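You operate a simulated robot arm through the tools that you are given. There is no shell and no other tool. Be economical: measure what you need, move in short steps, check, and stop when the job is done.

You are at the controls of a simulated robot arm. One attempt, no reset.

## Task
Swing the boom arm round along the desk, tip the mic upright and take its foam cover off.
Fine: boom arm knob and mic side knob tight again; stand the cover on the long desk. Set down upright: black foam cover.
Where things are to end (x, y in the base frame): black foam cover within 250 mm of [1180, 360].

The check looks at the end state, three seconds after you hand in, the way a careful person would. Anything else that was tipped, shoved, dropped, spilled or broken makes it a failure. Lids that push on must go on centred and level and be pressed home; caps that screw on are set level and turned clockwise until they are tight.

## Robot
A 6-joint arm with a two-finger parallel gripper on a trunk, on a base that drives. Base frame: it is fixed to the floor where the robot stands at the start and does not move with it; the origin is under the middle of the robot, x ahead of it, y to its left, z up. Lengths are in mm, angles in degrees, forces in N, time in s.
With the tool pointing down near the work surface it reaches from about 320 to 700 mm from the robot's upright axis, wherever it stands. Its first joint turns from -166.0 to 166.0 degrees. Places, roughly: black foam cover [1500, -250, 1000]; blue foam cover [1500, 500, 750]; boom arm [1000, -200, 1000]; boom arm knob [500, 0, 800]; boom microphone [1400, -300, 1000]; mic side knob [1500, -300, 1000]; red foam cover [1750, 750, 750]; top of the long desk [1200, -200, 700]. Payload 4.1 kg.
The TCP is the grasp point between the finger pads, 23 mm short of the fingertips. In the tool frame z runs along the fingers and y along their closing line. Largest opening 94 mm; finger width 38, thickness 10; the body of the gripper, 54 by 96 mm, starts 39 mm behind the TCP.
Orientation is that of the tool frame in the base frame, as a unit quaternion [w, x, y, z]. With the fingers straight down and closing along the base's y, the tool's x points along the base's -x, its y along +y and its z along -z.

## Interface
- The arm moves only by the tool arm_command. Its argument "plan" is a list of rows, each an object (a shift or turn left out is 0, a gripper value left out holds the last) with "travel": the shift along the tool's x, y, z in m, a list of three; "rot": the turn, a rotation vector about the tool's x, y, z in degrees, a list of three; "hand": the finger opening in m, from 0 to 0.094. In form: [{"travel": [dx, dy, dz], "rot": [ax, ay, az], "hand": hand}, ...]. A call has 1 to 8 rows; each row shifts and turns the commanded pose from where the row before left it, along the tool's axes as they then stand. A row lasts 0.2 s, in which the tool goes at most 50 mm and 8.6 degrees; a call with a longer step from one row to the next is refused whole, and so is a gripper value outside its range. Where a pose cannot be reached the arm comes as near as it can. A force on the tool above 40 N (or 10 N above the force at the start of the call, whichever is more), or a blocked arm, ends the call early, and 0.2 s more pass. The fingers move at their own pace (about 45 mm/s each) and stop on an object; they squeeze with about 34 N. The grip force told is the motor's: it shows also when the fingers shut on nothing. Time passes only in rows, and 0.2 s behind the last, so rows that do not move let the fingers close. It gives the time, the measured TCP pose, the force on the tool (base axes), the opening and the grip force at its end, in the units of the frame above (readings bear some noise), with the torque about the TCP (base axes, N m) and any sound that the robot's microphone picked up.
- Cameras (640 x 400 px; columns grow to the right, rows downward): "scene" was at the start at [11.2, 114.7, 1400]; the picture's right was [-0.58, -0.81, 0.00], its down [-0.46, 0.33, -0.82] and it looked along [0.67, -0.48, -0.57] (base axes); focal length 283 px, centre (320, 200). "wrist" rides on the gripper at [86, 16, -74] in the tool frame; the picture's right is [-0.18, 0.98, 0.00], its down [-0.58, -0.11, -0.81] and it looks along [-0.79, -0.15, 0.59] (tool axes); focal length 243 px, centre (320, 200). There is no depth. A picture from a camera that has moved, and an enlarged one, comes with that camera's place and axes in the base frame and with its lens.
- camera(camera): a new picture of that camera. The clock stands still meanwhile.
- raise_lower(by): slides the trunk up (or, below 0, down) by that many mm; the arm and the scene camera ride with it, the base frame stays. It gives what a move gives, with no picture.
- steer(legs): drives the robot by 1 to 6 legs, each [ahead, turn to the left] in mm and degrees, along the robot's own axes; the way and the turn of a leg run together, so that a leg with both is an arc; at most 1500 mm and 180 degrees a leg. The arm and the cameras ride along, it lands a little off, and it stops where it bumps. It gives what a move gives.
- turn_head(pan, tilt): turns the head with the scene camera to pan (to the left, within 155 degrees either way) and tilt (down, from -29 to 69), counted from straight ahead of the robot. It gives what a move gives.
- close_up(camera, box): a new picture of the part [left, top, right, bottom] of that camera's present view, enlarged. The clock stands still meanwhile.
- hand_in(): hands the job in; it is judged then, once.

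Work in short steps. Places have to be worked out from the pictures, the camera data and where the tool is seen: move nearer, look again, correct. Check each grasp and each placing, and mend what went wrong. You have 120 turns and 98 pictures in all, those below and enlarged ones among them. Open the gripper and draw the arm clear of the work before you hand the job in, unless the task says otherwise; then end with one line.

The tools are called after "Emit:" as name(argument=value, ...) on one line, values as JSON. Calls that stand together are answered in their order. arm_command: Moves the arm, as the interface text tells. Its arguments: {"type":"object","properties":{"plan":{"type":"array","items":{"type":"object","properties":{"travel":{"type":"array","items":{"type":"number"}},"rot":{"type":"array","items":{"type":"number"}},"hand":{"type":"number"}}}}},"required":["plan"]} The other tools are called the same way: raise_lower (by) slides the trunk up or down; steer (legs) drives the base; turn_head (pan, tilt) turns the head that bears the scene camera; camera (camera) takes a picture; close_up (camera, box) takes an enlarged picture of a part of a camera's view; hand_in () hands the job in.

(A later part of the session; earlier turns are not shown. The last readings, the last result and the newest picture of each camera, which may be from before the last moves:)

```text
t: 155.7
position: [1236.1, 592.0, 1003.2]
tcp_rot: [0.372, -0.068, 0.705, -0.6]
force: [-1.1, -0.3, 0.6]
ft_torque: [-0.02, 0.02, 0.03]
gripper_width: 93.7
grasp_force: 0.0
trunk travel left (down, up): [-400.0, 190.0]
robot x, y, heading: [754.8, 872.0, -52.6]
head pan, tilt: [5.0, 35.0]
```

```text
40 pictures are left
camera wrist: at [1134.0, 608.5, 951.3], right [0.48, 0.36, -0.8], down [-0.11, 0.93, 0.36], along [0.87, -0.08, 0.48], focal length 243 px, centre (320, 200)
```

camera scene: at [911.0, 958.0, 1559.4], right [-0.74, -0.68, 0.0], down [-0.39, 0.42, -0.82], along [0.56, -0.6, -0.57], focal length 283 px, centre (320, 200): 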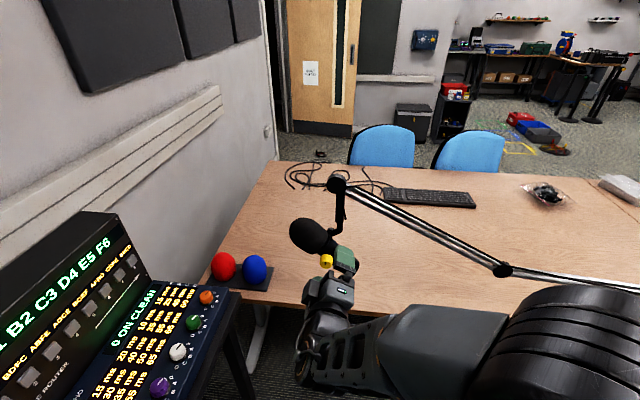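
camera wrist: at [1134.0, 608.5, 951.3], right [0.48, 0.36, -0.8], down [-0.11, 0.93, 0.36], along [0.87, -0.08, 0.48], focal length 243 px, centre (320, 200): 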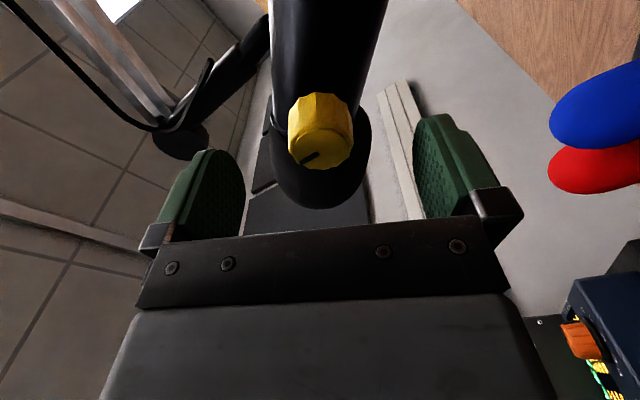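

Now advance 22 mm and close on the knob.

Emit:
arm_command(plan=[{"travel": [0, 0, 0.022]}, {"hand": 0.07}, {"hand": 0.05}, {"hand": 0.03}, {"hand": 0.0}, {"hand": 0.0}, {"hand": 0.0}, {}])

Emit:
camera(camera="wrist")

```text
t: 157.5
position: [1249.8, 575.4, 1003.1]
tcp_rot: [0.372, -0.07, 0.705, -0.6]
force: [0.2, 1.7, -7.5]
ft_torque: [-0.02, -0.04, 0.34]
gripper_width: 32.8
grasp_force: 45.1
trunk travel left (down, up): [-400.0, 190.0]
robot x, y, heading: [758.9, 872.4, -52.4]
head pan, tilt: [5.0, 35.0]
```

```text
39 pictures are left
camera wrist: at [1148.0, 591.1, 950.8], right [0.47, 0.36, -0.8], down [-0.11, 0.93, 0.36], along [0.87, -0.08, 0.48], focal length 243 px, centre (320, 200)
```

wrist: 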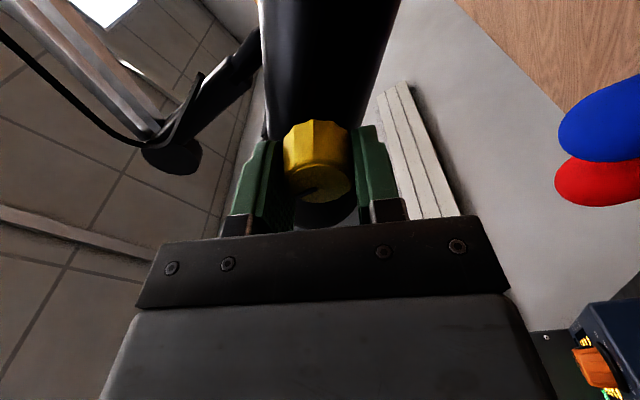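

Gripped. I'll loosen counter-clockwise by 64°.

Emit:
arm_command(plan=[{"rot": [0, 0, -8]}, {"rot": [0, 0, -8]}, {"rot": [0, 0, -8]}, {"rot": [0, 0, -8]}, {"rot": [0, 0, -8]}, {"rot": [0, 0, -8]}, {"rot": [0, 0, -8]}, {"rot": [0, 0, -8]}])

Emit:
camera(camera="wrist")

```text
t: 159.3
position: [1249.3, 575.3, 997.0]
tcp_rot: [0.005, 0.437, -0.564, 0.701]
force: [-2.3, 2.4, -39.2]
ft_torque: [1.1, 0.57, 0.3]
gripper_width: 33.0
grasp_force: 44.7
trunk travel left (down, up): [-400.0, 190.0]
robot x, y, heading: [757.6, 876.9, -52.3]
head pan, tilt: [5.0, 35.0]
```

```text
38 pictures are left
camera wrist: at [1141.9, 585.3, 1039.2], right [-0.38, -0.27, -0.89], down [-0.08, 0.96, -0.26], along [0.92, -0.03, -0.38], focal length 243 px, centre (320, 200)
```

wrist: 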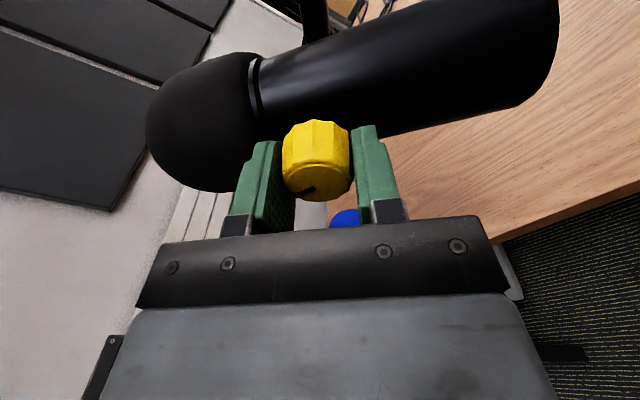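

A fingertip is pressing on the foam now that it lines up with the mic axis. I'll open, back out 30 mm, roll back and regrip.

Emit:
arm_command(plan=[{"hand": 0.06}, {"hand": 0.094}, {"hand": 0.094}, {"travel": [0.0037, -0.0047, -0.03]}, {"rot": [0, 0, 8.5]}, {"rot": [0, 0, 8.5]}, {"rot": [0, 0, 8.5]}, {"rot": [0, 0, 8.5]}])

Emit:
arm_command(plan=[{"rot": [0, 0, 8.5]}, {"rot": [0, 0, 8.5]}, {"rot": [0, 0, 8.5]}, {"rot": [0, 0, 8.5]}, {"rot": [0, 0, 8.5]}, {"rot": [0, 0, 8.5]}, {}])

Emit:
camera(camera="wrist")

Emit:
camera(camera="scene")

```text
t: 161.1
position: [1230.5, 600.1, 1010.2]
tcp_rot: [-0.204, 0.248, -0.663, 0.677]
force: [-0.1, -0.6, -0.8]
ft_torque: [0.02, -0.01, -0.01]
gripper_width: 94.0
grasp_force: 0.1
trunk travel left (down, up): [-400.0, 190.0]
robot x, y, heading: [757.2, 873.2, -52.4]
head pan, tilt: [5.0, 35.0]
```

```text
t: 162.7
position: [1231.1, 598.3, 1009.5]
tcp_rot: [0.476, 0.062, 0.705, -0.523]
force: [0.0, -0.2, -0.4]
ft_torque: [0.0, 0.01, 0.0]
gripper_width: 94.0
grasp_force: 0.2
trunk travel left (down, up): [-400.0, 190.0]
robot x, y, heading: [756.5, 875.1, -52.2]
head pan, tilt: [5.0, 35.0]
```

```text
37 pictures are left
camera wrist: at [1147.6, 629.1, 935.2], right [0.67, 0.51, -0.53], down [-0.24, 0.83, 0.5], along [0.7, -0.21, 0.68], focal length 243 px, centre (320, 200)
```

wrist: 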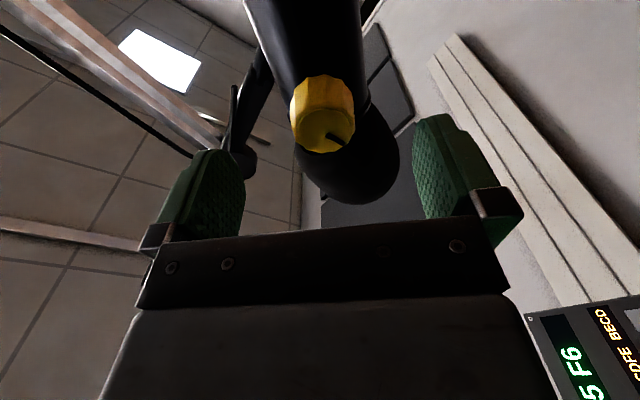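

```text
36 pictures are left
camera scene: at [911.0, 958.0, 1449.4], right [-0.74, -0.68, 0.0], down [-0.39, 0.42, -0.82], along [0.55, -0.6, -0.57], focal length 283 px, centre (320, 200)
```

scene: 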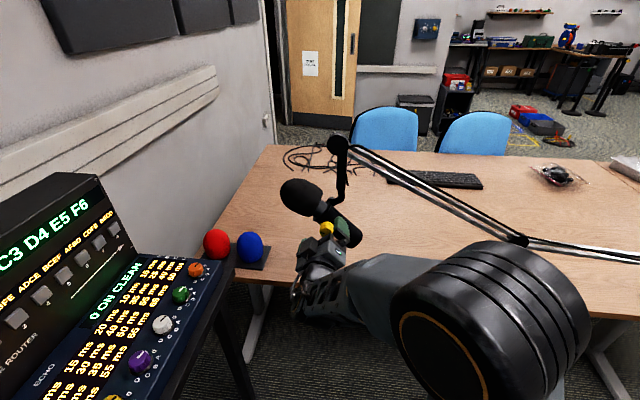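

Now perpendicular to the mic body. I'll go down 6 mm, advance 26 mm, regrip and turn on.

Emit:
arm_command(plan=[{"travel": [0.0044, 0.0041, 0.0]}, {"travel": [0, 0, 0.026]}, {"hand": 0.07}, {"hand": 0.05}, {"hand": 0.03}, {"hand": 0.0}, {"hand": 0.0}, {}])

Emit:
arm_command(plan=[{"rot": [0, 0, -8]}, {"rot": [0, 0, -8]}, {"rot": [0, 0, -8]}, {"rot": [0, 0, -8]}, {"rot": [0, 0, -8]}, {"rot": [0, 0, -8]}, {"rot": [0, 0, -8]}])

Emit:
camera(camera="wrist")

```text
t: 164.5
position: [1245.1, 578.1, 1003.0]
tcp_rot: [0.475, 0.062, 0.705, -0.523]
force: [-1.9, -2.5, 4.3]
ft_torque: [-0.03, -0.03, -0.17]
gripper_width: 33.1
grasp_force: 45.0
trunk travel left (down, up): [-400.0, 190.0]
robot x, y, heading: [754.4, 873.9, -52.6]
head pan, tilt: [5.0, 35.0]
```

```text
t: 166.1
position: [1246.8, 579.0, 999.7]
tcp_rot: [-0.172, 0.279, -0.653, 0.682]
force: [-0.4, 8.1, -25.6]
ft_torque: [0.9, -0.25, 0.07]
gripper_width: 33.1
grasp_force: 44.6
trunk travel left (down, up): [-400.0, 190.0]
robot x, y, heading: [756.4, 877.6, -52.5]
head pan, tilt: [5.0, 35.0]
```

```text
35 pictures are left
camera wrist: at [1130.9, 584.4, 998.2], right [0.02, 0.02, -1.0], down [-0.02, 1.0, 0.02], along [1.0, 0.02, 0.02], focal length 243 px, centre (320, 200)
```

wrist: 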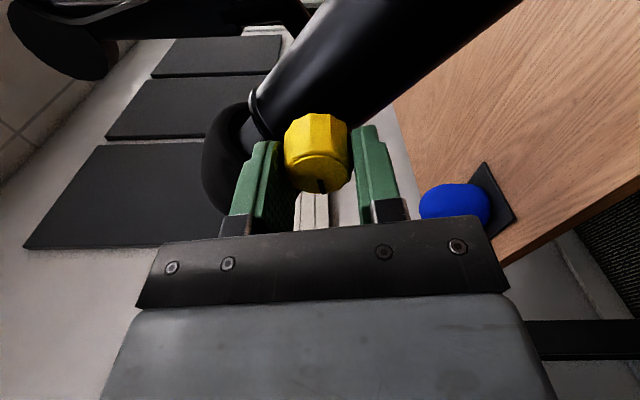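

About 120° in total with torque at 0.74 Nm, so it should be loose. I'll release, back out, and view the mic.

Emit:
arm_command(plan=[{"hand": 0.06}, {"hand": 0.094}, {"hand": 0.094}, {"travel": [0, 0, -0.04]}, {"travel": [0, 0, -0.04]}, {"travel": [0, 0, -0.04]}, {}])

Emit:
camera(camera="wrist")

Emit:
close_up(camera="scene", box=[220, 120, 420, 270])

```text
t: 167.7
position: [1172.6, 674.1, 1004.2]
tcp_rot: [-0.174, 0.277, -0.651, 0.685]
force: [-0.6, -1.2, -0.1]
ft_torque: [0.0, 0.03, 0.0]
gripper_width: 93.9
grasp_force: 0.0
trunk travel left (down, up): [-400.0, 190.0]
robot x, y, heading: [756.1, 871.3, -52.8]
head pan, tilt: [5.0, 35.0]
```

```text
34 pictures are left
camera wrist: at [1056.8, 679.1, 1001.1], right [0.02, 0.02, -1.0], down [-0.02, 1.0, 0.02], along [1.0, 0.02, 0.02], focal length 243 px, centre (320, 200)
```

wrist: 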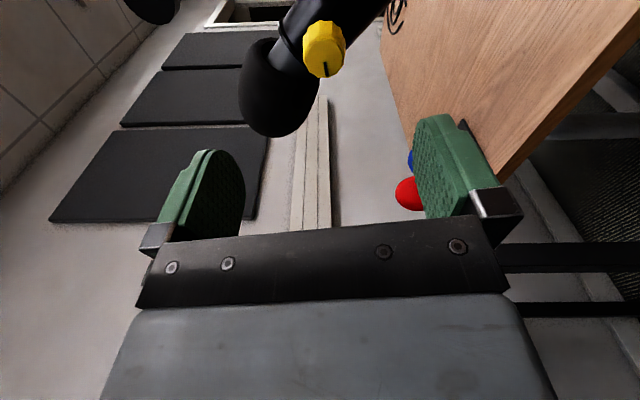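

```text
2.67 times, centred on (320, 195) of scene
camera zoom: at [910.8, 958.1, 1449.4], right [-0.74, -0.68, 0.0], down [-0.39, 0.42, -0.82], along [0.55, -0.6, -0.57], focal length 755 px, centre (320, 213)
```

zoom: 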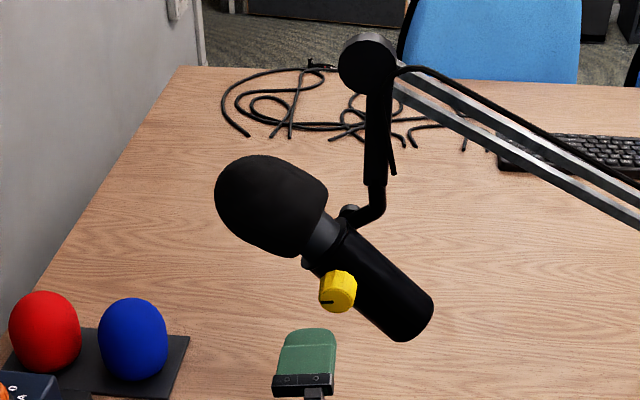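

The mic is tilted about 44° and its knob is loose. I'll straddle the body below the knob, fingers perpendicular to the mic, and rotate it upright. First roll +55°.

Emit:
arm_command(plan=[{"rot": [0, 0, 8]}, {"rot": [0, 0, 8]}, {"rot": [0, 0, 8]}, {"rot": [0, 0, 8]}, {"rot": [0, 0, 8]}, {"rot": [0, 0, 8]}, {"rot": [0, 0, 6]}, {}])

```text
t: 169.5
position: [1171.8, 674.1, 1003.4]
tcp_rot: [0.466, 0.05, 0.706, -0.531]
force: [-0.3, -0.1, 0.3]
ft_torque: [-0.01, 0.0, -0.02]
gripper_width: 93.5
grasp_force: 0.0
trunk travel left (down, up): [-400.0, 190.0]
robot x, y, heading: [755.0, 871.1, -52.3]
head pan, tilt: [5.0, 35.0]
```

Roll matches the mic axis. I'll shift 54 mm down along the mic and advance 110 mm, then check.

Emit:
arm_command(plan=[{"travel": [0.027, 0.001, 0]}, {"travel": [0.027, 0.001, 0]}, {"travel": [0, 0, 0.04]}, {"travel": [0, 0, 0.04]}, {"travel": [0, 0, 0.02]}, {}])

Emit:
camera(camera="wrist")

Emit:
close_up(camera="scene", box=[220, 120, 420, 270])

```text
t: 170.9
position: [1214.8, 570.5, 963.9]
tcp_rot: [0.466, 0.05, 0.706, -0.531]
force: [0.3, 0.2, -0.2]
ft_torque: [0.01, 0.0, 0.01]
gripper_width: 93.8
grasp_force: 0.2
out of reach, approached as far as the arm can: row 2
trunk travel left (down, up): [-400.0, 190.0]
robot x, y, heading: [754.7, 873.9, -52.4]
head pan, tilt: [5.0, 35.0]
```

```text
32 pictures are left
camera wrist: at [1128.8, 599.4, 891.6], right [0.66, 0.5, -0.56], down [-0.22, 0.84, 0.49], along [0.72, -0.2, 0.67], focal length 243 px, centre (320, 200)
```

wrist: 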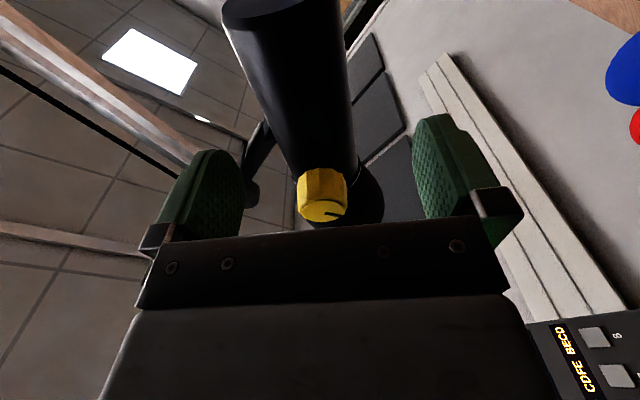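

```text
2.67 times, centred on (320, 195) of scene
camera zoom: at [911.1, 957.9, 1449.4], right [-0.74, -0.68, 0.0], down [-0.39, 0.42, -0.82], along [0.55, -0.6, -0.57], focal length 755 px, centre (320, 213)
```

zoom: 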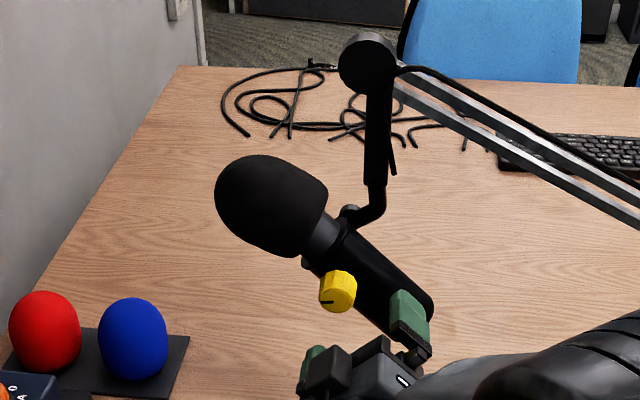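

Body is centred between the fingers. I'll advance 58 mm and grip the mic body.

Emit:
arm_command(plan=[{"travel": [0, 0, 0.03]}, {"travel": [0, 0, 0.028]}, {"hand": 0.07}, {"hand": 0.05}, {"hand": 0.03}, {"hand": 0.02}, {}])

Emit:
close_up(camera="scene", box=[220, 120, 420, 270])

```text
t: 172.5
position: [1246.1, 523.4, 964.3]
tcp_rot: [0.467, 0.052, 0.704, -0.532]
force: [-18.5, -19.0, 13.2]
ft_torque: [1.48, -0.78, -0.82]
gripper_width: 61.8
grasp_force: 44.6
trunk travel left (down, up): [-400.0, 190.0]
robot x, y, heading: [756.6, 871.5, -52.4]
head pan, tilt: [5.0, 35.0]
```

```text
2.67 times, centred on (320, 195) of scene
camera zoom: at [907.6, 955.5, 1450.1], right [-0.74, -0.68, 0.0], down [-0.39, 0.42, -0.82], along [0.55, -0.6, -0.57], focal length 755 px, centre (320, 213)
```

zoom: 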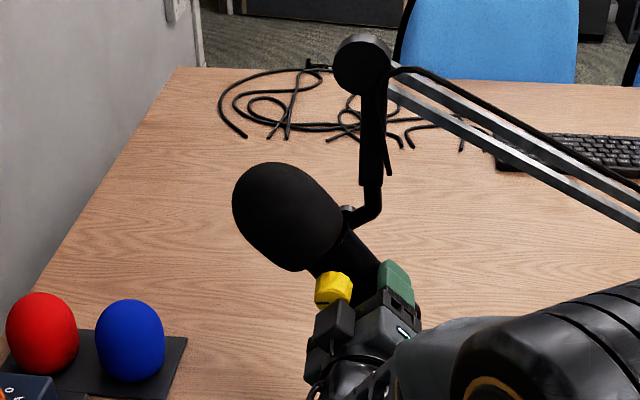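

Mic body gripped (62 mm). I'll rotate about the knob axis, 6° per row, four rows first.

Emit:
arm_command(plan=[{"travel": [-0.0003, 0.0051, 0], "rot": [0, 0, 6]}, {"travel": [-0.0003, 0.0051, 0], "rot": [0, 0, 6]}, {"travel": [-0.0003, 0.0051, 0], "rot": [0, 0, 6]}, {"travel": [-0.0003, 0.0051, 0], "rot": [0, 0, 6]}, {}])

Emit:
close_up(camera="scene", box=[220, 120, 420, 270])

```text
t: 173.1
position: [1249.6, 525.3, 963.4]
tcp_rot: [0.511, 0.113, 0.692, -0.497]
force: [-16.5, -2.5, 11.9]
ft_torque: [0.54, -0.93, -0.79]
gripper_width: 58.5
grasp_force: 45.0
trunk travel left (down, up): [-400.0, 190.0]
robot x, y, heading: [754.5, 872.8, -53.0]
head pan, tilt: [5.0, 35.0]
stopped in row 2: the force on the tool passed its limit at 41 N (the readings are from after the stop); the commanded pose is now the measured one
```

```text
2.67 times, centred on (320, 195) of scene
camera zoom: at [908.2, 957.3, 1449.6], right [-0.74, -0.67, 0.0], down [-0.38, 0.42, -0.82], along [0.55, -0.61, -0.57], focal length 755 px, centre (320, 213)
```

zoom: 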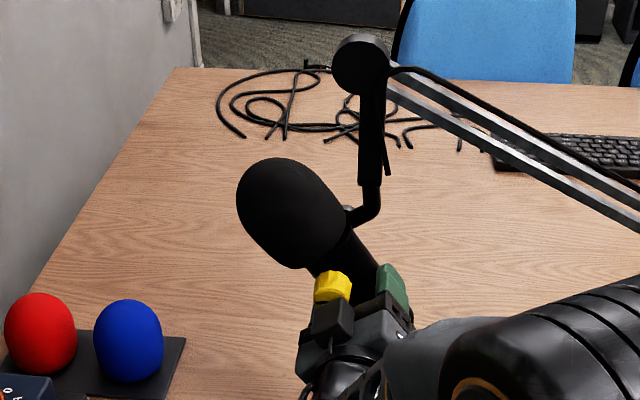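

Over-constrained grip. I'll open slightly to 70 mm, back off 6 mm, and push with the trailing finger instead.

Emit:
arm_command(plan=[{"hand": 0.072}, {"hand": 0.072}, {"travel": [0.003, 0, -0.006]}, {}])

Emit:
camera(camera="wrist")

```text
t: 174.1
position: [1249.7, 531.3, 957.2]
tcp_rot: [0.509, 0.109, 0.696, -0.494]
force: [-0.8, 0.1, -0.6]
ft_torque: [-0.01, 0.04, 0.01]
gripper_width: 71.9
grasp_force: 0.1
trunk travel left (down, up): [-400.0, 190.0]
robot x, y, heading: [755.0, 873.5, -52.4]
head pan, tilt: [5.0, 35.0]
```

```text
28 pictures are left
camera wrist: at [1174.1, 567.5, 878.4], right [0.73, 0.54, -0.42], down [-0.29, 0.8, 0.53], along [0.62, -0.26, 0.74], focal length 243 px, centre (320, 200)
```

wrist: 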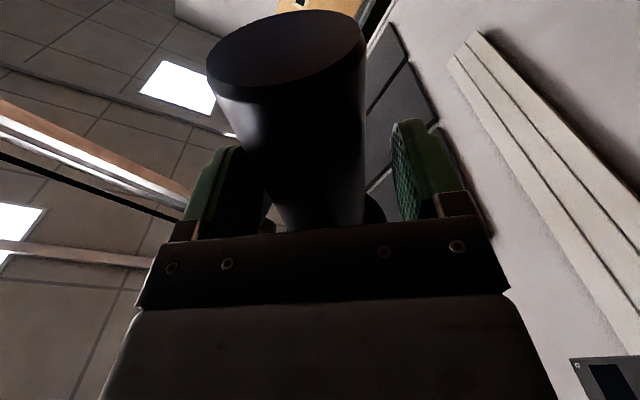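

Free of load. I'll push with the -y finger along the arc for 24°.

Emit:
arm_command(plan=[{"travel": [-0.0003, 0.0055, 0], "rot": [0, 0, 6]}, {"travel": [-0.0003, 0.0055, 0], "rot": [0, 0, 6]}, {"travel": [-0.0003, 0.0055, 0], "rot": [0, 0, 6]}, {"travel": [-0.0003, 0.0055, 0], "rot": [0, 0, 6]}, {}])

Emit:
close_up(camera="scene", box=[220, 120, 420, 270])

```text
t: 175.3
position: [1264.8, 541.6, 949.9]
tcp_rot: [0.601, 0.252, 0.658, -0.378]
force: [-3.1, -3.4, 0.9]
ft_torque: [-0.03, -0.11, -0.04]
gripper_width: 74.0
grasp_force: 1.9
trunk travel left (down, up): [-400.0, 190.0]
robot x, y, heading: [756.4, 871.0, -52.5]
head pan, tilt: [5.0, 35.0]
```

```text
2.67 times, centred on (320, 195) of scene
camera zoom: at [910.7, 957.0, 1449.4], right [-0.74, -0.67, 0.0], down [-0.39, 0.42, -0.82], along [0.55, -0.6, -0.57], focal length 755 px, centre (320, 213)
```

zoom: 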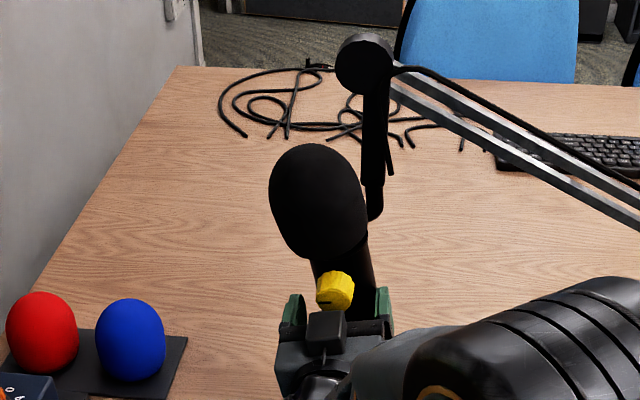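

Tilt is down to about 15° with low force. Another 14°.

Emit:
arm_command(plan=[{"travel": [-0.0002, 0.0042, 0], "rot": [0, 0, 4.5]}, {"travel": [-0.0002, 0.0042, 0], "rot": [0, 0, 4.5]}, {"travel": [-0.0002, 0.0042, 0], "rot": [0, 0, 3]}, {}])

Emit:
close_up(camera="scene", box=[220, 120, 420, 270])

```text
t: 176.3
position: [1272.3, 548.7, 950.2]
tcp_rot: [0.637, 0.32, 0.628, -0.314]
force: [-9.1, -4.8, 3.0]
ft_torque: [-0.23, 0.2, -0.28]
gripper_width: 76.8
grasp_force: 4.7
trunk travel left (down, up): [-400.0, 190.0]
robot x, y, heading: [757.3, 872.6, -52.3]
head pan, tilt: [5.0, 35.0]
```

```text
2.67 times, centred on (320, 195) of scene
camera zoom: at [909.7, 956.8, 1449.6], right [-0.74, -0.67, 0.0], down [-0.39, 0.42, -0.82], along [0.55, -0.6, -0.57], focal length 755 px, centre (320, 213)
```

zoom: 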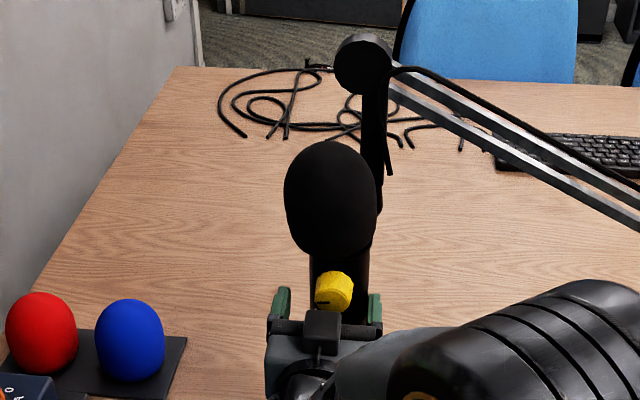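

About 6° remains. I'll push 6 mm more without rolling.

Emit:
arm_command(plan=[{"travel": [0, 0.003, 0]}, {"travel": [0, 0.003, 0]}, {}])

Emit:
close_up(camera="scene", box=[280, 150, 380, 250])

```text
t: 177.1
position: [1277.6, 552.2, 950.1]
tcp_rot: [0.637, 0.321, 0.627, -0.314]
force: [-23.6, -18.3, 5.6]
ft_torque: [-0.79, 0.45, -0.58]
gripper_width: 85.1
grasp_force: 14.8
trunk travel left (down, up): [-400.0, 190.0]
robot x, y, heading: [753.0, 874.0, -52.4]
head pan, tilt: [5.0, 35.0]
```

```text
4.00 times, centred on (330, 200) of scene
camera zoom: at [907.8, 954.8, 1449.9], right [-0.74, -0.67, 0.0], down [-0.38, 0.43, -0.82], along [0.55, -0.61, -0.57], focal length 1133 px, centre (280, 200)
```

zoom: 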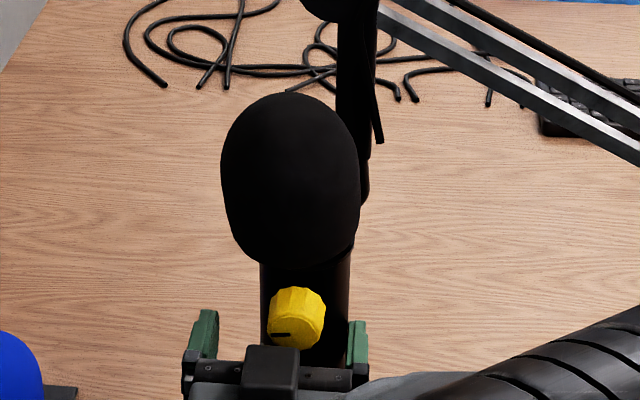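

The push force is climbing. I'll ease off, back the gripper away, and see the real mic angle.

Emit:
arm_command(plan=[{"travel": [0, -0.008, 0], "hand": 0.094}, {"hand": 0.094}, {"travel": [0, 0, -0.04]}, {"travel": [0, 0, -0.04]}, {"travel": [0, 0, -0.04]}, {}])

Emit:
close_up(camera="scene", box=[260, 130, 400, 270])

```text
t: 178.5
position: [1201.5, 643.9, 947.0]
tcp_rot: [0.637, 0.318, 0.628, -0.314]
force: [-0.5, 0.5, -0.6]
ft_torque: [0.0, -0.01, -0.01]
gripper_width: 94.0
grasp_force: 0.0
trunk travel left (down, up): [-400.0, 190.0]
robot x, y, heading: [757.4, 870.8, -52.7]
head pan, tilt: [5.0, 35.0]
```

```text
2.86 times, centred on (330, 200) of scene
camera zoom: at [910.9, 957.4, 1449.4], right [-0.74, -0.67, 0.0], down [-0.39, 0.42, -0.82], along [0.55, -0.6, -0.57], focal length 809 px, centre (291, 200)
```

zoom: 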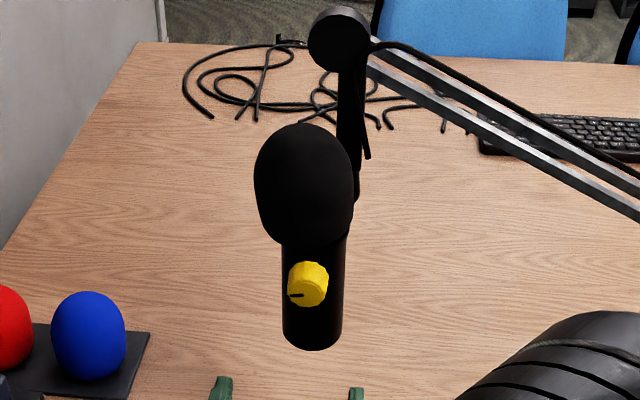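

The mic is now upright within about 3°. Tightening should nudge it clockwise, the remaining direction. I'll roll -50°, line up on the knob and check.

Emit:
arm_command(plan=[{"travel": [-0.028, -0.002, 0]}, {"travel": [-0.028, -0.002, 0]}, {"rot": [0, 0, -8.5]}, {"rot": [0, 0, -8.5]}, {"rot": [0, 0, -8.5]}, {"rot": [0, 0, -8.5]}, {"rot": [0, 0, -8.5]}, {"rot": [0, 0, -7.5]}])

Emit:
arm_command(plan=[{"travel": [0, 0, 0.03]}, {"travel": [0, 0, 0.03]}, {}])

Emit:
camera(camera="wrist")

```text
t: 180.3
position: [1197.1, 641.3, 1004.0]
tcp_rot: [0.444, 0.022, 0.703, -0.554]
force: [0.1, 0.2, -1.0]
ft_torque: [0.02, 0.01, 0.01]
gripper_width: 94.2
grasp_force: 0.0
trunk travel left (down, up): [-400.0, 190.0]
robot x, y, heading: [755.8, 871.9, -52.8]
head pan, tilt: [5.0, 35.0]
```

```text
t: 181.1
position: [1233.5, 594.2, 1005.2]
tcp_rot: [0.444, 0.023, 0.704, -0.554]
force: [-0.2, 0.0, 0.5]
ft_torque: [0.01, 0.01, 0.01]
gripper_width: 94.1
grasp_force: 0.0
trunk travel left (down, up): [-400.0, 190.0]
robot x, y, heading: [757.7, 877.2, -52.5]
head pan, tilt: [5.0, 35.0]
```

```text
23 pictures are left
camera wrist: at [1143.1, 619.4, 936.1], right [0.63, 0.47, -0.63], down [-0.19, 0.87, 0.46], along [0.76, -0.17, 0.63], focal length 243 px, centre (320, 200)
```

wrist: 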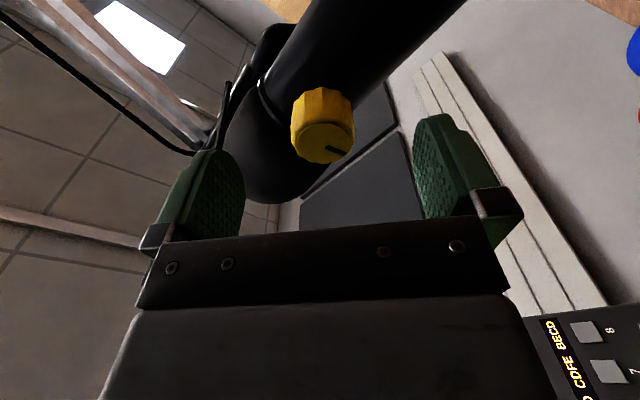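

Knob centred. I'll part-close to 55 mm, advance 18 mm (shallow, to keep off the foam), grip and turn clockwise 45°.

Emit:
arm_command(plan=[{"hand": 0.07}, {"hand": 0.055}, {"hand": 0.055}, {"travel": [0, 0, 0.018]}, {"hand": 0.03}, {"hand": 0.0}, {"hand": 0.0}, {}])

Emit:
arm_command(plan=[{"rot": [0, 0, 7.5]}, {"rot": [0, 0, 7.5]}, {"rot": [0, 0, 7.5]}, {"rot": [0, 0, 7.5]}, {"rot": [0, 0, 7.5]}, {"rot": [0, 0, 7.5]}, {}])

Emit:
camera(camera="wrist")

```text
t: 182.9
position: [1244.1, 580.0, 1003.8]
tcp_rot: [0.444, 0.021, 0.705, -0.552]
force: [3.5, 5.3, -11.8]
ft_torque: [0.13, 0.04, 0.51]
gripper_width: 32.9
grasp_force: 45.3
trunk travel left (down, up): [-400.0, 190.0]
robot x, y, heading: [754.4, 875.4, -52.5]
head pan, tilt: [5.0, 35.0]
```

```text
t: 184.5
position: [1243.2, 579.1, 1005.4]
tcp_rot: [0.624, 0.294, 0.64, -0.34]
force: [-12.0, -8.2, -2.6]
ft_torque: [-0.53, -0.28, -0.78]
gripper_width: 33.0
grasp_force: 45.2
trunk travel left (down, up): [-400.0, 190.0]
robot x, y, heading: [757.2, 875.8, -52.4]
head pan, tilt: [5.0, 35.0]
```

```text
22 pictures are left
camera wrist: at [1205.1, 642.4, 917.5], right [0.8, 0.6, 0.11], down [-0.54, 0.61, 0.58], along [0.28, -0.52, 0.81], focal length 243 px, centre (320, 200)
```

wrist: 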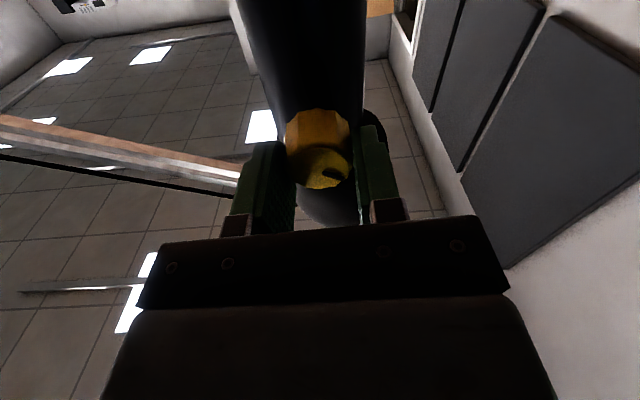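

45° done. Second bite: back out, roll back, regrip, turn again.

Emit:
arm_command(plan=[{"hand": 0.055}, {"hand": 0.055}, {"travel": [0, 0, -0.025]}, {"rot": [0, 0, -8.5]}, {"rot": [0, 0, -8.5]}, {"rot": [0, 0, -8.5]}, {"rot": [0, 0, -8.5]}, {"rot": [0, 0, -8.5]}])

Emit:
arm_command(plan=[{}, {"travel": [0, 0, 0.013]}, {"travel": [0, 0, 0.012]}, {"hand": 0.03}, {"hand": 0.0}, {"hand": 0.0}, {}])

Emit:
arm_command(plan=[{"rot": [0, 0, 7]}, {"rot": [0, 0, 7]}, {"rot": [0, 0, 7]}, {"rot": [0, 0, 7]}, {"rot": [0, 0, 7]}, {"rot": [0, 0, 7]}, {}])

Emit:
camera(camera="wrist")

```text
t: 186.3
position: [1228.4, 599.2, 1004.6]
tcp_rot: [0.457, 0.036, 0.704, -0.543]
force: [0.4, 0.5, -0.3]
ft_torque: [0.0, -0.03, 0.0]
gripper_width: 55.0
grasp_force: 0.0
trunk travel left (down, up): [-400.0, 190.0]
robot x, y, heading: [757.4, 876.6, -52.7]
head pan, tilt: [5.0, 35.0]
```

```text
t: 187.9
position: [1244.6, 580.8, 1002.9]
tcp_rot: [0.456, 0.037, 0.704, -0.544]
force: [1.5, 2.4, -6.0]
ft_torque: [-0.02, -0.05, 0.3]
gripper_width: 32.4
grasp_force: 45.1
trunk travel left (down, up): [-400.0, 190.0]
robot x, y, heading: [759.0, 870.9, -52.4]
head pan, tilt: [5.0, 35.0]
```

```text
t: 189.5
position: [1241.1, 578.1, 1005.4]
tcp_rot: [0.621, 0.29, 0.642, -0.344]
force: [-15.9, -11.7, -0.9]
ft_torque: [-0.6, -0.32, -0.77]
gripper_width: 32.0
grasp_force: 44.9
trunk travel left (down, up): [-400.0, 190.0]
robot x, y, heading: [759.5, 869.1, -52.7]
head pan, tilt: [5.0, 35.0]
```

```text
21 pictures are left
camera wrist: at [1204.3, 642.4, 917.6], right [0.8, 0.6, 0.11], down [-0.54, 0.61, 0.58], along [0.28, -0.52, 0.81], focal length 243 px, centre (320, 200)
```

wrist: 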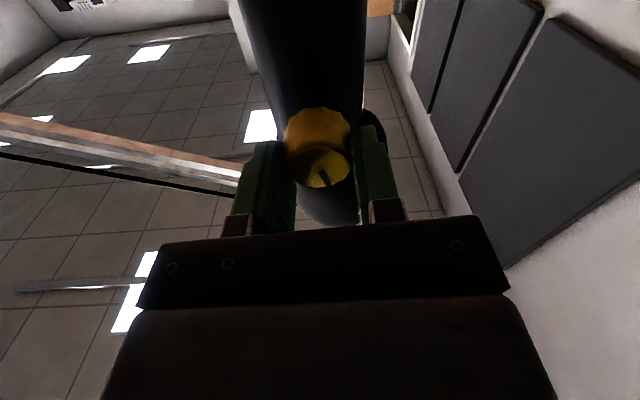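

No resistance yet; by the mark about 30-35° remain. Third bite.

Emit:
arm_command(plan=[{"hand": 0.055}, {"hand": 0.055}, {"travel": [0, 0, -0.025]}, {"rot": [0, 0, -8.5]}, {"rot": [0, 0, -8.5]}, {"rot": [0, 0, -8.5]}, {"rot": [0, 0, -8.5]}, {"rot": [0, 0, -8.5]}])

Emit:
arm_command(plan=[{}, {"travel": [0, 0, 0.013]}, {"travel": [0, 0, 0.012]}, {"hand": 0.03}, {"hand": 0.0}, {"hand": 0.0}, {}])

Emit:
arm_command(plan=[{"rot": [0, 0, 7]}, {"rot": [0, 0, 7]}, {"rot": [0, 0, 7]}, {"rot": [0, 0, 7]}, {}])

Emit:
arm_command(plan=[{"rot": [0, 0, 6]}, {"rot": [0, 0, 6]}, {}])

Emit:
camera(camera="wrist")

```text
t: 191.3
position: [1227.5, 599.5, 1003.1]
tcp_rot: [0.454, 0.034, 0.704, -0.545]
force: [0.4, 0.0, 0.3]
ft_torque: [0.02, -0.01, 0.01]
gripper_width: 55.0
grasp_force: 0.1
trunk travel left (down, up): [-400.0, 190.0]
robot x, y, heading: [759.0, 873.1, -52.7]
head pan, tilt: [5.0, 35.0]
```

```text
t: 192.9
position: [1243.9, 579.6, 1003.0]
tcp_rot: [0.454, 0.034, 0.704, -0.545]
force: [3.4, 3.8, -9.9]
ft_torque: [0.01, -0.08, 0.49]
gripper_width: 32.6
grasp_force: 44.9
trunk travel left (down, up): [-400.0, 190.0]
robot x, y, heading: [758.8, 873.2, -52.5]
head pan, tilt: [5.0, 35.0]
```

```text
t: 194.1
position: [1243.0, 578.9, 1005.5]
tcp_rot: [0.574, 0.206, 0.672, -0.42]
force: [-2.6, -2.1, 5.9]
ft_torque: [-0.12, 0.38, -0.3]
gripper_width: 32.8
grasp_force: 45.5
trunk travel left (down, up): [-400.0, 190.0]
robot x, y, heading: [754.6, 874.9, -52.5]
head pan, tilt: [5.0, 35.0]
```

```text
t: 194.9
position: [1242.6, 579.1, 1004.2]
tcp_rot: [0.614, 0.276, 0.648, -0.356]
force: [-11.6, -12.0, 6.7]
ft_torque: [-1.04, 0.39, -0.49]
gripper_width: 32.8
grasp_force: 44.7
trunk travel left (down, up): [-400.0, 190.0]
robot x, y, heading: [757.7, 873.3, -52.8]
head pan, tilt: [5.0, 35.0]
```

```text
20 pictures are left
camera wrist: at [1201.0, 640.5, 916.6], right [0.8, 0.6, 0.06], down [-0.52, 0.63, 0.58], along [0.31, -0.5, 0.81], focal length 243 px, centre (320, 200)
```

wrist: 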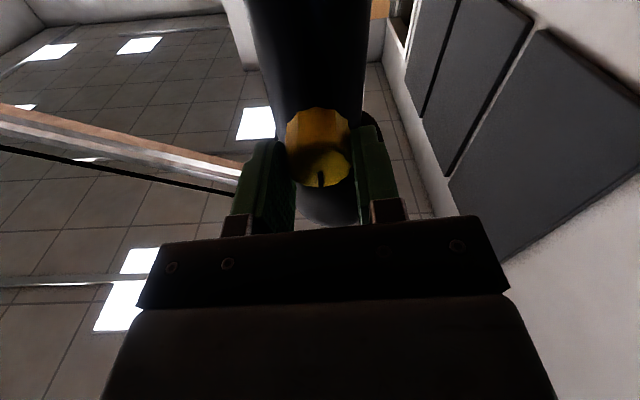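

Torque is -0.94 Nm and the mark hardly moved, so it's resisting. I'll check the mic angle and do one more short bite to confirm it's tight.

Emit:
arm_command(plan=[{"hand": 0.055}, {"hand": 0.055}, {"travel": [0, 0, -0.025]}, {"rot": [0, 0, -8.5]}, {"rot": [0, 0, -8.5]}, {"rot": [0, 0, -8.5]}, {"rot": [0, 0, -8.5]}, {"rot": [0, 0, -5]}])

Emit:
camera(camera="wrist")

Emit:
close_up(camera="scene", box=[260, 130, 400, 270])

```text
t: 196.7
position: [1228.7, 600.4, 1004.9]
tcp_rot: [0.459, 0.04, 0.703, -0.541]
force: [0.5, -0.5, -0.3]
ft_torque: [0.01, -0.02, -0.01]
gripper_width: 55.1
grasp_force: 0.1
trunk travel left (down, up): [-400.0, 190.0]
robot x, y, heading: [759.8, 871.8, -52.6]
head pan, tilt: [5.0, 35.0]
```

```text
19 pictures are left
camera wrist: at [1141.5, 627.7, 932.6], right [0.65, 0.48, -0.59], down [-0.21, 0.86, 0.47], along [0.73, -0.18, 0.66], focal length 243 px, centre (320, 200)
```

wrist: 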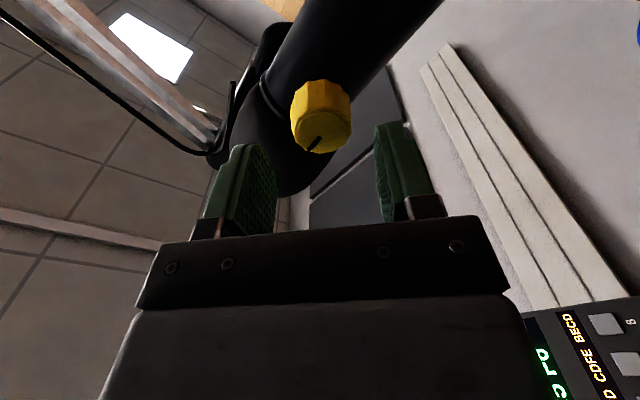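

```text
2.86 times, centred on (330, 200) of scene
camera zoom: at [910.9, 957.2, 1449.4], right [-0.74, -0.67, 0.0], down [-0.39, 0.42, -0.82], along [0.55, -0.6, -0.57], focal length 809 px, centre (291, 200)
```

zoom: 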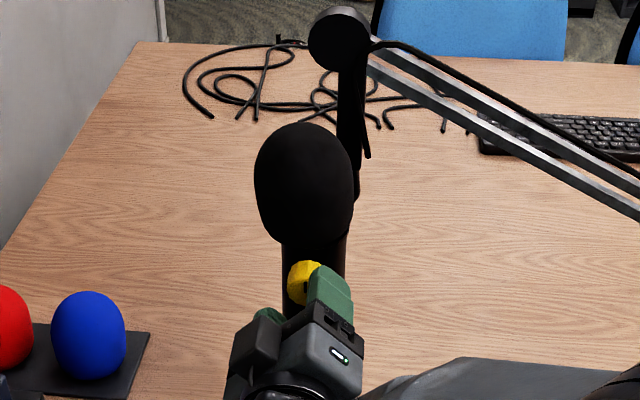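

Mic hasn't moved. I'll take one more bite to confirm tightness by torque and the mark.

Emit:
arm_command(plan=[{}, {"travel": [0, 0, 0.013]}, {"travel": [0, 0, 0.012]}, {"hand": 0.03}, {"hand": 0.0}, {"hand": 0.0}, {}])

Emit:
arm_command(plan=[{"rot": [0, 0, 5]}, {"rot": [0, 0, 5]}, {"rot": [0, 0, 5]}, {}])

Emit:
arm_command(plan=[{"rot": [0, 0, 5]}, {"rot": [0, 0, 5]}, {"rot": [0, 0, 5]}, {}])

Emit:
arm_command(plan=[{"hand": 0.055}, {"hand": 0.055}, {"travel": [0, 0, -0.025]}, {"rot": [0, 0, -8.5]}, {"rot": [0, 0, -8.5]}, {"rot": [0, 0, -8.5]}, {"rot": [0, 0, -4.5]}])

Emit:
camera(camera="wrist")

```text
t: 198.3
position: [1243.9, 580.6, 1003.8]
tcp_rot: [0.459, 0.039, 0.704, -0.541]
force: [3.6, 3.1, -10.0]
ft_torque: [0.04, -0.02, 0.43]
gripper_width: 32.8
grasp_force: 45.2
trunk travel left (down, up): [-400.0, 190.0]
robot x, y, heading: [757.7, 870.5, -52.3]
head pan, tilt: [5.0, 35.0]
```

```text
t: 199.3
position: [1243.5, 580.8, 1004.0]
tcp_rot: [0.526, 0.132, 0.692, -0.476]
force: [2.0, 4.3, -3.7]
ft_torque: [-0.43, 0.54, 0.1]
gripper_width: 32.6
grasp_force: 44.7
trunk travel left (down, up): [-400.0, 190.0]
robot x, y, heading: [754.8, 875.5, -52.7]
head pan, tilt: [5.0, 35.0]
```

```text
t: 200.3
position: [1243.1, 579.4, 1003.7]
tcp_rot: [0.584, 0.222, 0.668, -0.404]
force: [-4.0, 2.0, 1.7]
ft_torque: [-0.21, 0.07, -0.26]
gripper_width: 32.8
grasp_force: 44.8
trunk travel left (down, up): [-400.0, 190.0]
robot x, y, heading: [757.4, 870.9, -52.3]
head pan, tilt: [5.0, 35.0]
```

```text
t: 201.9
position: [1229.0, 599.9, 1005.8]
tcp_rot: [0.459, 0.04, 0.703, -0.541]
force: [0.8, -0.1, 0.4]
ft_torque: [0.01, 0.04, 0.02]
gripper_width: 54.7
grasp_force: 0.0
trunk travel left (down, up): [-400.0, 190.0]
robot x, y, heading: [753.6, 870.7, -52.9]
head pan, tilt: [5.0, 35.0]
```

```text
17 pictures are left
camera wrist: at [1142.2, 627.8, 932.7], right [0.65, 0.48, -0.59], down [-0.21, 0.86, 0.47], along [0.73, -0.18, 0.66], focal length 243 px, centre (320, 200)
```

wrist: 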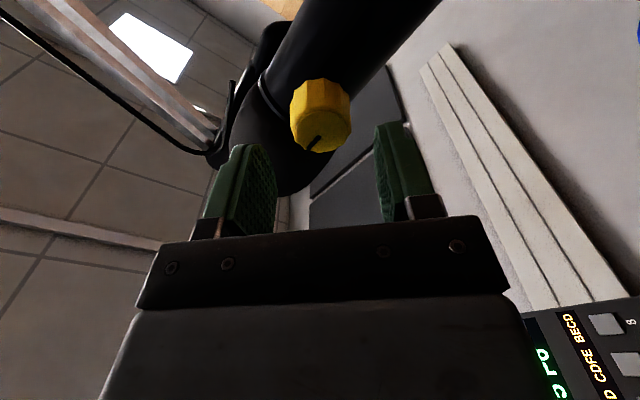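

The knob slips in the fingers at about 0.7-0.9 Nm with the mark unmoved, so the mic knob is tight. Next I'll retreat, roll level, raise to foam height, and look.

Emit:
arm_command(plan=[{"travel": [0, 0, -0.04], "hand": 0.094}, {"travel": [0, 0, -0.02]}, {"rot": [0, 0, 8.5]}, {"rot": [0, 0, 8.5]}, {"rot": [0, 0, 8.5]}, {"rot": [0, 0, 8.5]}, {"rot": [0, 0, 8.5]}, {}])

Emit:
raise_lower(by=61)

Emit:
camera(camera="wrist")

```text
t: 203.7
position: [1192.3, 648.0, 1002.9]
tcp_rot: [0.624, 0.293, 0.64, -0.339]
force: [-0.9, 0.6, -0.6]
ft_torque: [0.02, 0.01, -0.03]
gripper_width: 94.0
grasp_force: 0.2
trunk travel left (down, up): [-400.0, 190.0]
robot x, y, heading: [753.9, 873.8, -52.6]
head pan, tilt: [5.0, 35.0]
```

```text
t: 204.7
position: [1194.4, 648.4, 1064.6]
tcp_rot: [0.624, 0.293, 0.64, -0.338]
force: [0.7, -0.2, 0.4]
ft_torque: [0.02, 0.0, 0.03]
gripper_width: 94.1
grasp_force: 0.0
trunk travel left (down, up): [-461.0, 129.0]
robot x, y, heading: [761.9, 874.4, -52.6]
head pan, tilt: [5.0, 35.0]
```

```text
16 pictures are left
camera wrist: at [1155.5, 712.8, 976.8], right [0.79, 0.6, 0.12], down [-0.54, 0.61, 0.58], along [0.28, -0.52, 0.81], focal length 243 px, centre (320, 200)
```

wrist: 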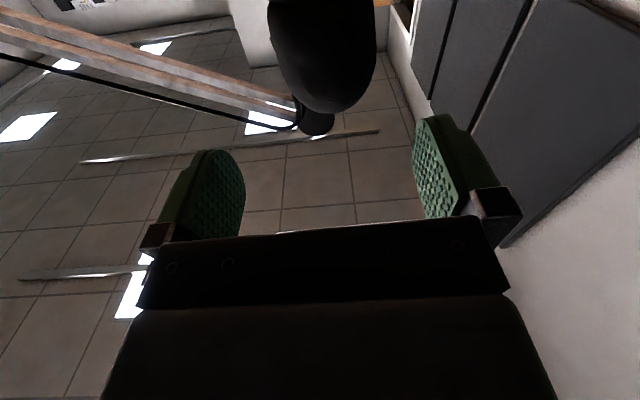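

Aligned laterally. I'll level the last 3.5° and advance 85 mm, then check the clearance beside the foam.

Emit:
arm_command(plan=[{"rot": [0, 0, 3.5]}, {"travel": [0, 0, 0.03]}, {"travel": [0, 0, 0.03]}, {"travel": [0, 0, 0.025]}, {}])

Emit:
camera(camera="wrist")

Emit:
close_up(camera="scene", box=[240, 120, 400, 280])

```text
t: 205.9
position: [1242.0, 579.2, 1065.3]
tcp_rot: [0.634, 0.314, 0.631, -0.319]
force: [-0.3, -0.2, 0.5]
ft_torque: [-0.02, 0.05, 0.0]
gripper_width: 94.2
grasp_force: 0.0
trunk travel left (down, up): [-461.0, 129.0]
robot x, y, heading: [757.6, 874.1, -52.8]
head pan, tilt: [5.0, 35.0]
```

```text
15 pictures are left
camera wrist: at [1209.1, 646.4, 978.5], right [0.79, 0.59, 0.18], down [-0.57, 0.58, 0.58], along [0.24, -0.55, 0.8], focal length 243 px, centre (320, 200)
```

wrist: 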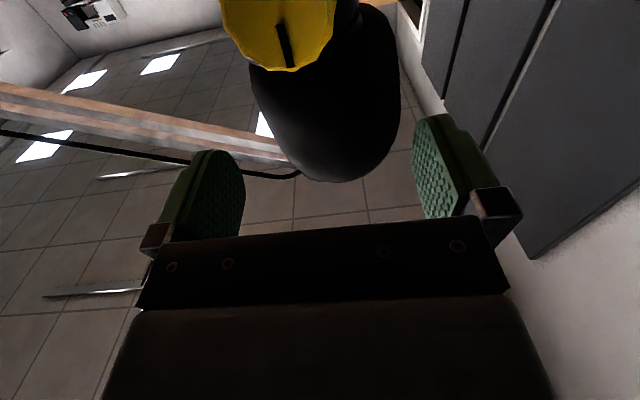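

```text
2.50 times, centred on (320, 200) of scene
camera zoom: at [911.1, 957.1, 1510.4], right [-0.74, -0.67, 0.0], down [-0.39, 0.42, -0.82], along [0.55, -0.6, -0.57], focal length 708 px, centre (320, 200)
```

zoom: 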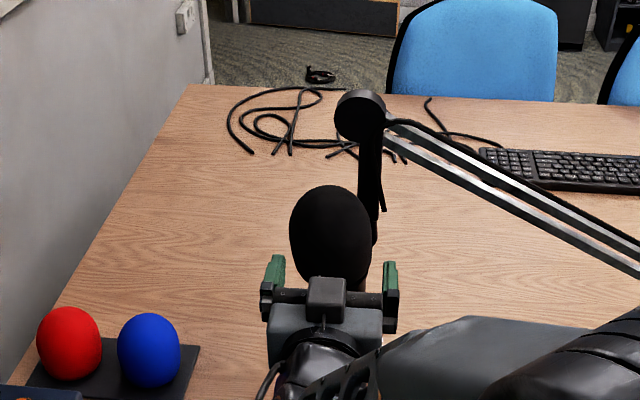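

Fingers straddle the foam. I'll advance 60 mm and close gently on the foam.

Emit:
arm_command(plan=[{"travel": [0, 0, 0.03]}, {"travel": [0, 0, 0.03]}, {}, {"hand": 0.08}, {"hand": 0.07}, {"hand": 0.06}, {"hand": 0.05}, {}])

Emit:
camera(camera="wrist")

```text
t: 207.7
position: [1279.6, 530.4, 1064.5]
tcp_rot: [0.635, 0.311, 0.631, -0.319]
force: [-0.5, 0.5, -0.2]
ft_torque: [-0.01, -0.03, 0.01]
gripper_width: 73.5
grasp_force: 33.9
trunk travel left (down, up): [-461.0, 129.0]
robot x, y, heading: [758.5, 875.9, -52.7]
head pan, tilt: [5.0, 35.0]
```

```text
13 pictures are left
camera wrist: at [1245.7, 599.0, 977.7], right [0.79, 0.59, 0.18], down [-0.57, 0.58, 0.58], along [0.24, -0.55, 0.8], focal length 243 px, centre (320, 200)
```

wrist: 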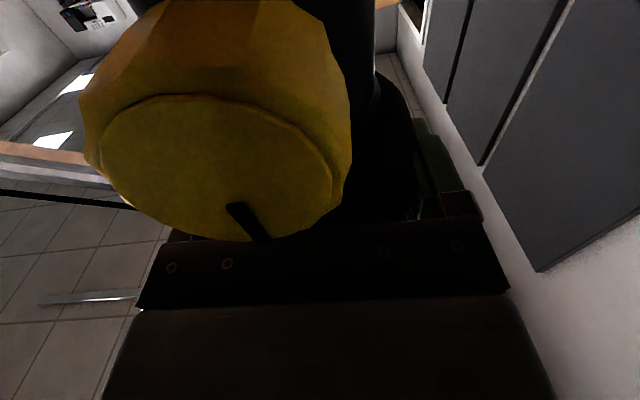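

Foam gripped, 73 mm, no side load. I'll lift straight up in small steps.

Emit:
arm_command(plan=[{"travel": [-0.008, 0, 0], "hand": 0.0}, {"travel": [-0.008, 0, 0]}, {"travel": [-0.008, 0, 0]}, {"travel": [-0.008, 0, 0]}, {}])

Emit:
close_up(camera="scene", box=[240, 100, 400, 260])

```text
t: 208.9
position: [1280.0, 533.7, 1097.1]
tcp_rot: [0.634, 0.313, 0.631, -0.319]
force: [0.3, 0.0, -0.1]
ft_torque: [0.0, 0.01, 0.0]
gripper_width: 73.1
grasp_force: 33.9
trunk travel left (down, up): [-461.0, 129.0]
robot x, y, heading: [755.1, 871.7, -52.6]
head pan, tilt: [5.0, 35.0]
```

```text
2.50 times, centred on (320, 180) of scene
camera zoom: at [910.9, 957.2, 1510.4], right [-0.74, -0.67, 0.0], down [-0.39, 0.42, -0.82], along [0.55, -0.6, -0.57], focal length 708 px, centre (320, 250)
```

zoom: 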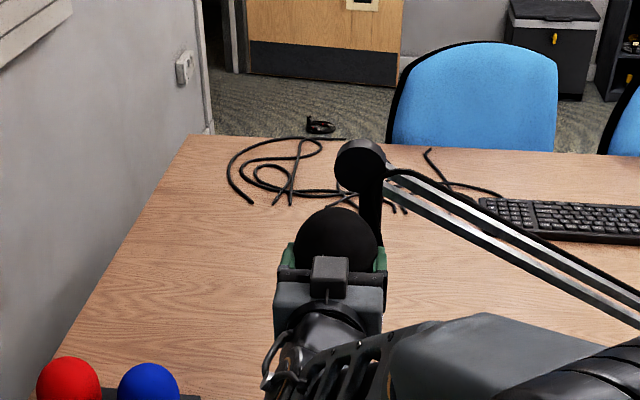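

The foam rises with the fingers with no resistance. Continue 24 mm and check against the boom tip.

Emit:
arm_command(plan=[{"travel": [-0.008, 0, 0]}, {"travel": [-0.008, 0, 0]}, {"travel": [-0.008, 0, 0]}, {}])

Emit:
camera(camera="wrist")

```text
t: 209.9
position: [1279.7, 533.1, 1121.2]
tcp_rot: [0.634, 0.313, 0.631, -0.318]
force: [-0.1, 0.2, 0.1]
ft_torque: [-0.02, 0.01, 0.02]
gripper_width: 72.6
grasp_force: 34.1
trunk travel left (down, up): [-461.0, 129.0]
robot x, y, heading: [753.0, 874.6, -52.7]
head pan, tilt: [5.0, 35.0]
```

```text
11 pictures are left
camera wrist: at [1246.8, 600.9, 1035.1], right [0.79, 0.59, 0.18], down [-0.57, 0.58, 0.58], along [0.24, -0.55, 0.8], focal length 243 px, centre (320, 200)
```

wrist: 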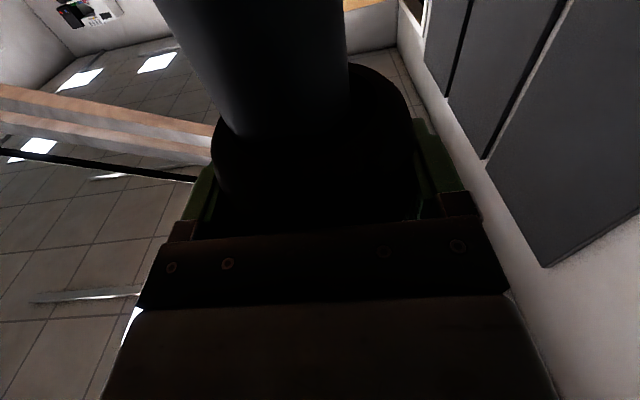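

The mic head is still inside the foam. I'll raise 24 mm more, watching the force.

Emit:
arm_command(plan=[{"travel": [-0.008, 0, 0]}, {"travel": [-0.008, 0, 0]}, {"travel": [-0.008, 0, 0]}, {}])

Emit:
camera(camera="wrist")

```text
t: 210.9
position: [1280.5, 533.7, 1146.3]
tcp_rot: [0.634, 0.312, 0.631, -0.319]
force: [0.5, -0.5, 0.1]
ft_torque: [0.04, 0.03, 0.0]
gripper_width: 73.1
grasp_force: 34.2
trunk travel left (down, up): [-461.0, 129.0]
robot x, y, heading: [753.9, 869.6, -52.3]
head pan, tilt: [5.0, 35.0]
```

```text
10 pictures are left
camera wrist: at [1247.4, 601.1, 1059.0], right [0.79, 0.59, 0.18], down [-0.57, 0.58, 0.58], along [0.24, -0.55, 0.8], focal length 243 px, centre (320, 200)
```

wrist: 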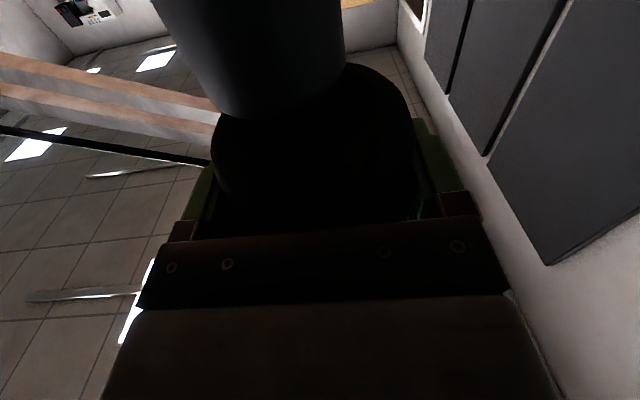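

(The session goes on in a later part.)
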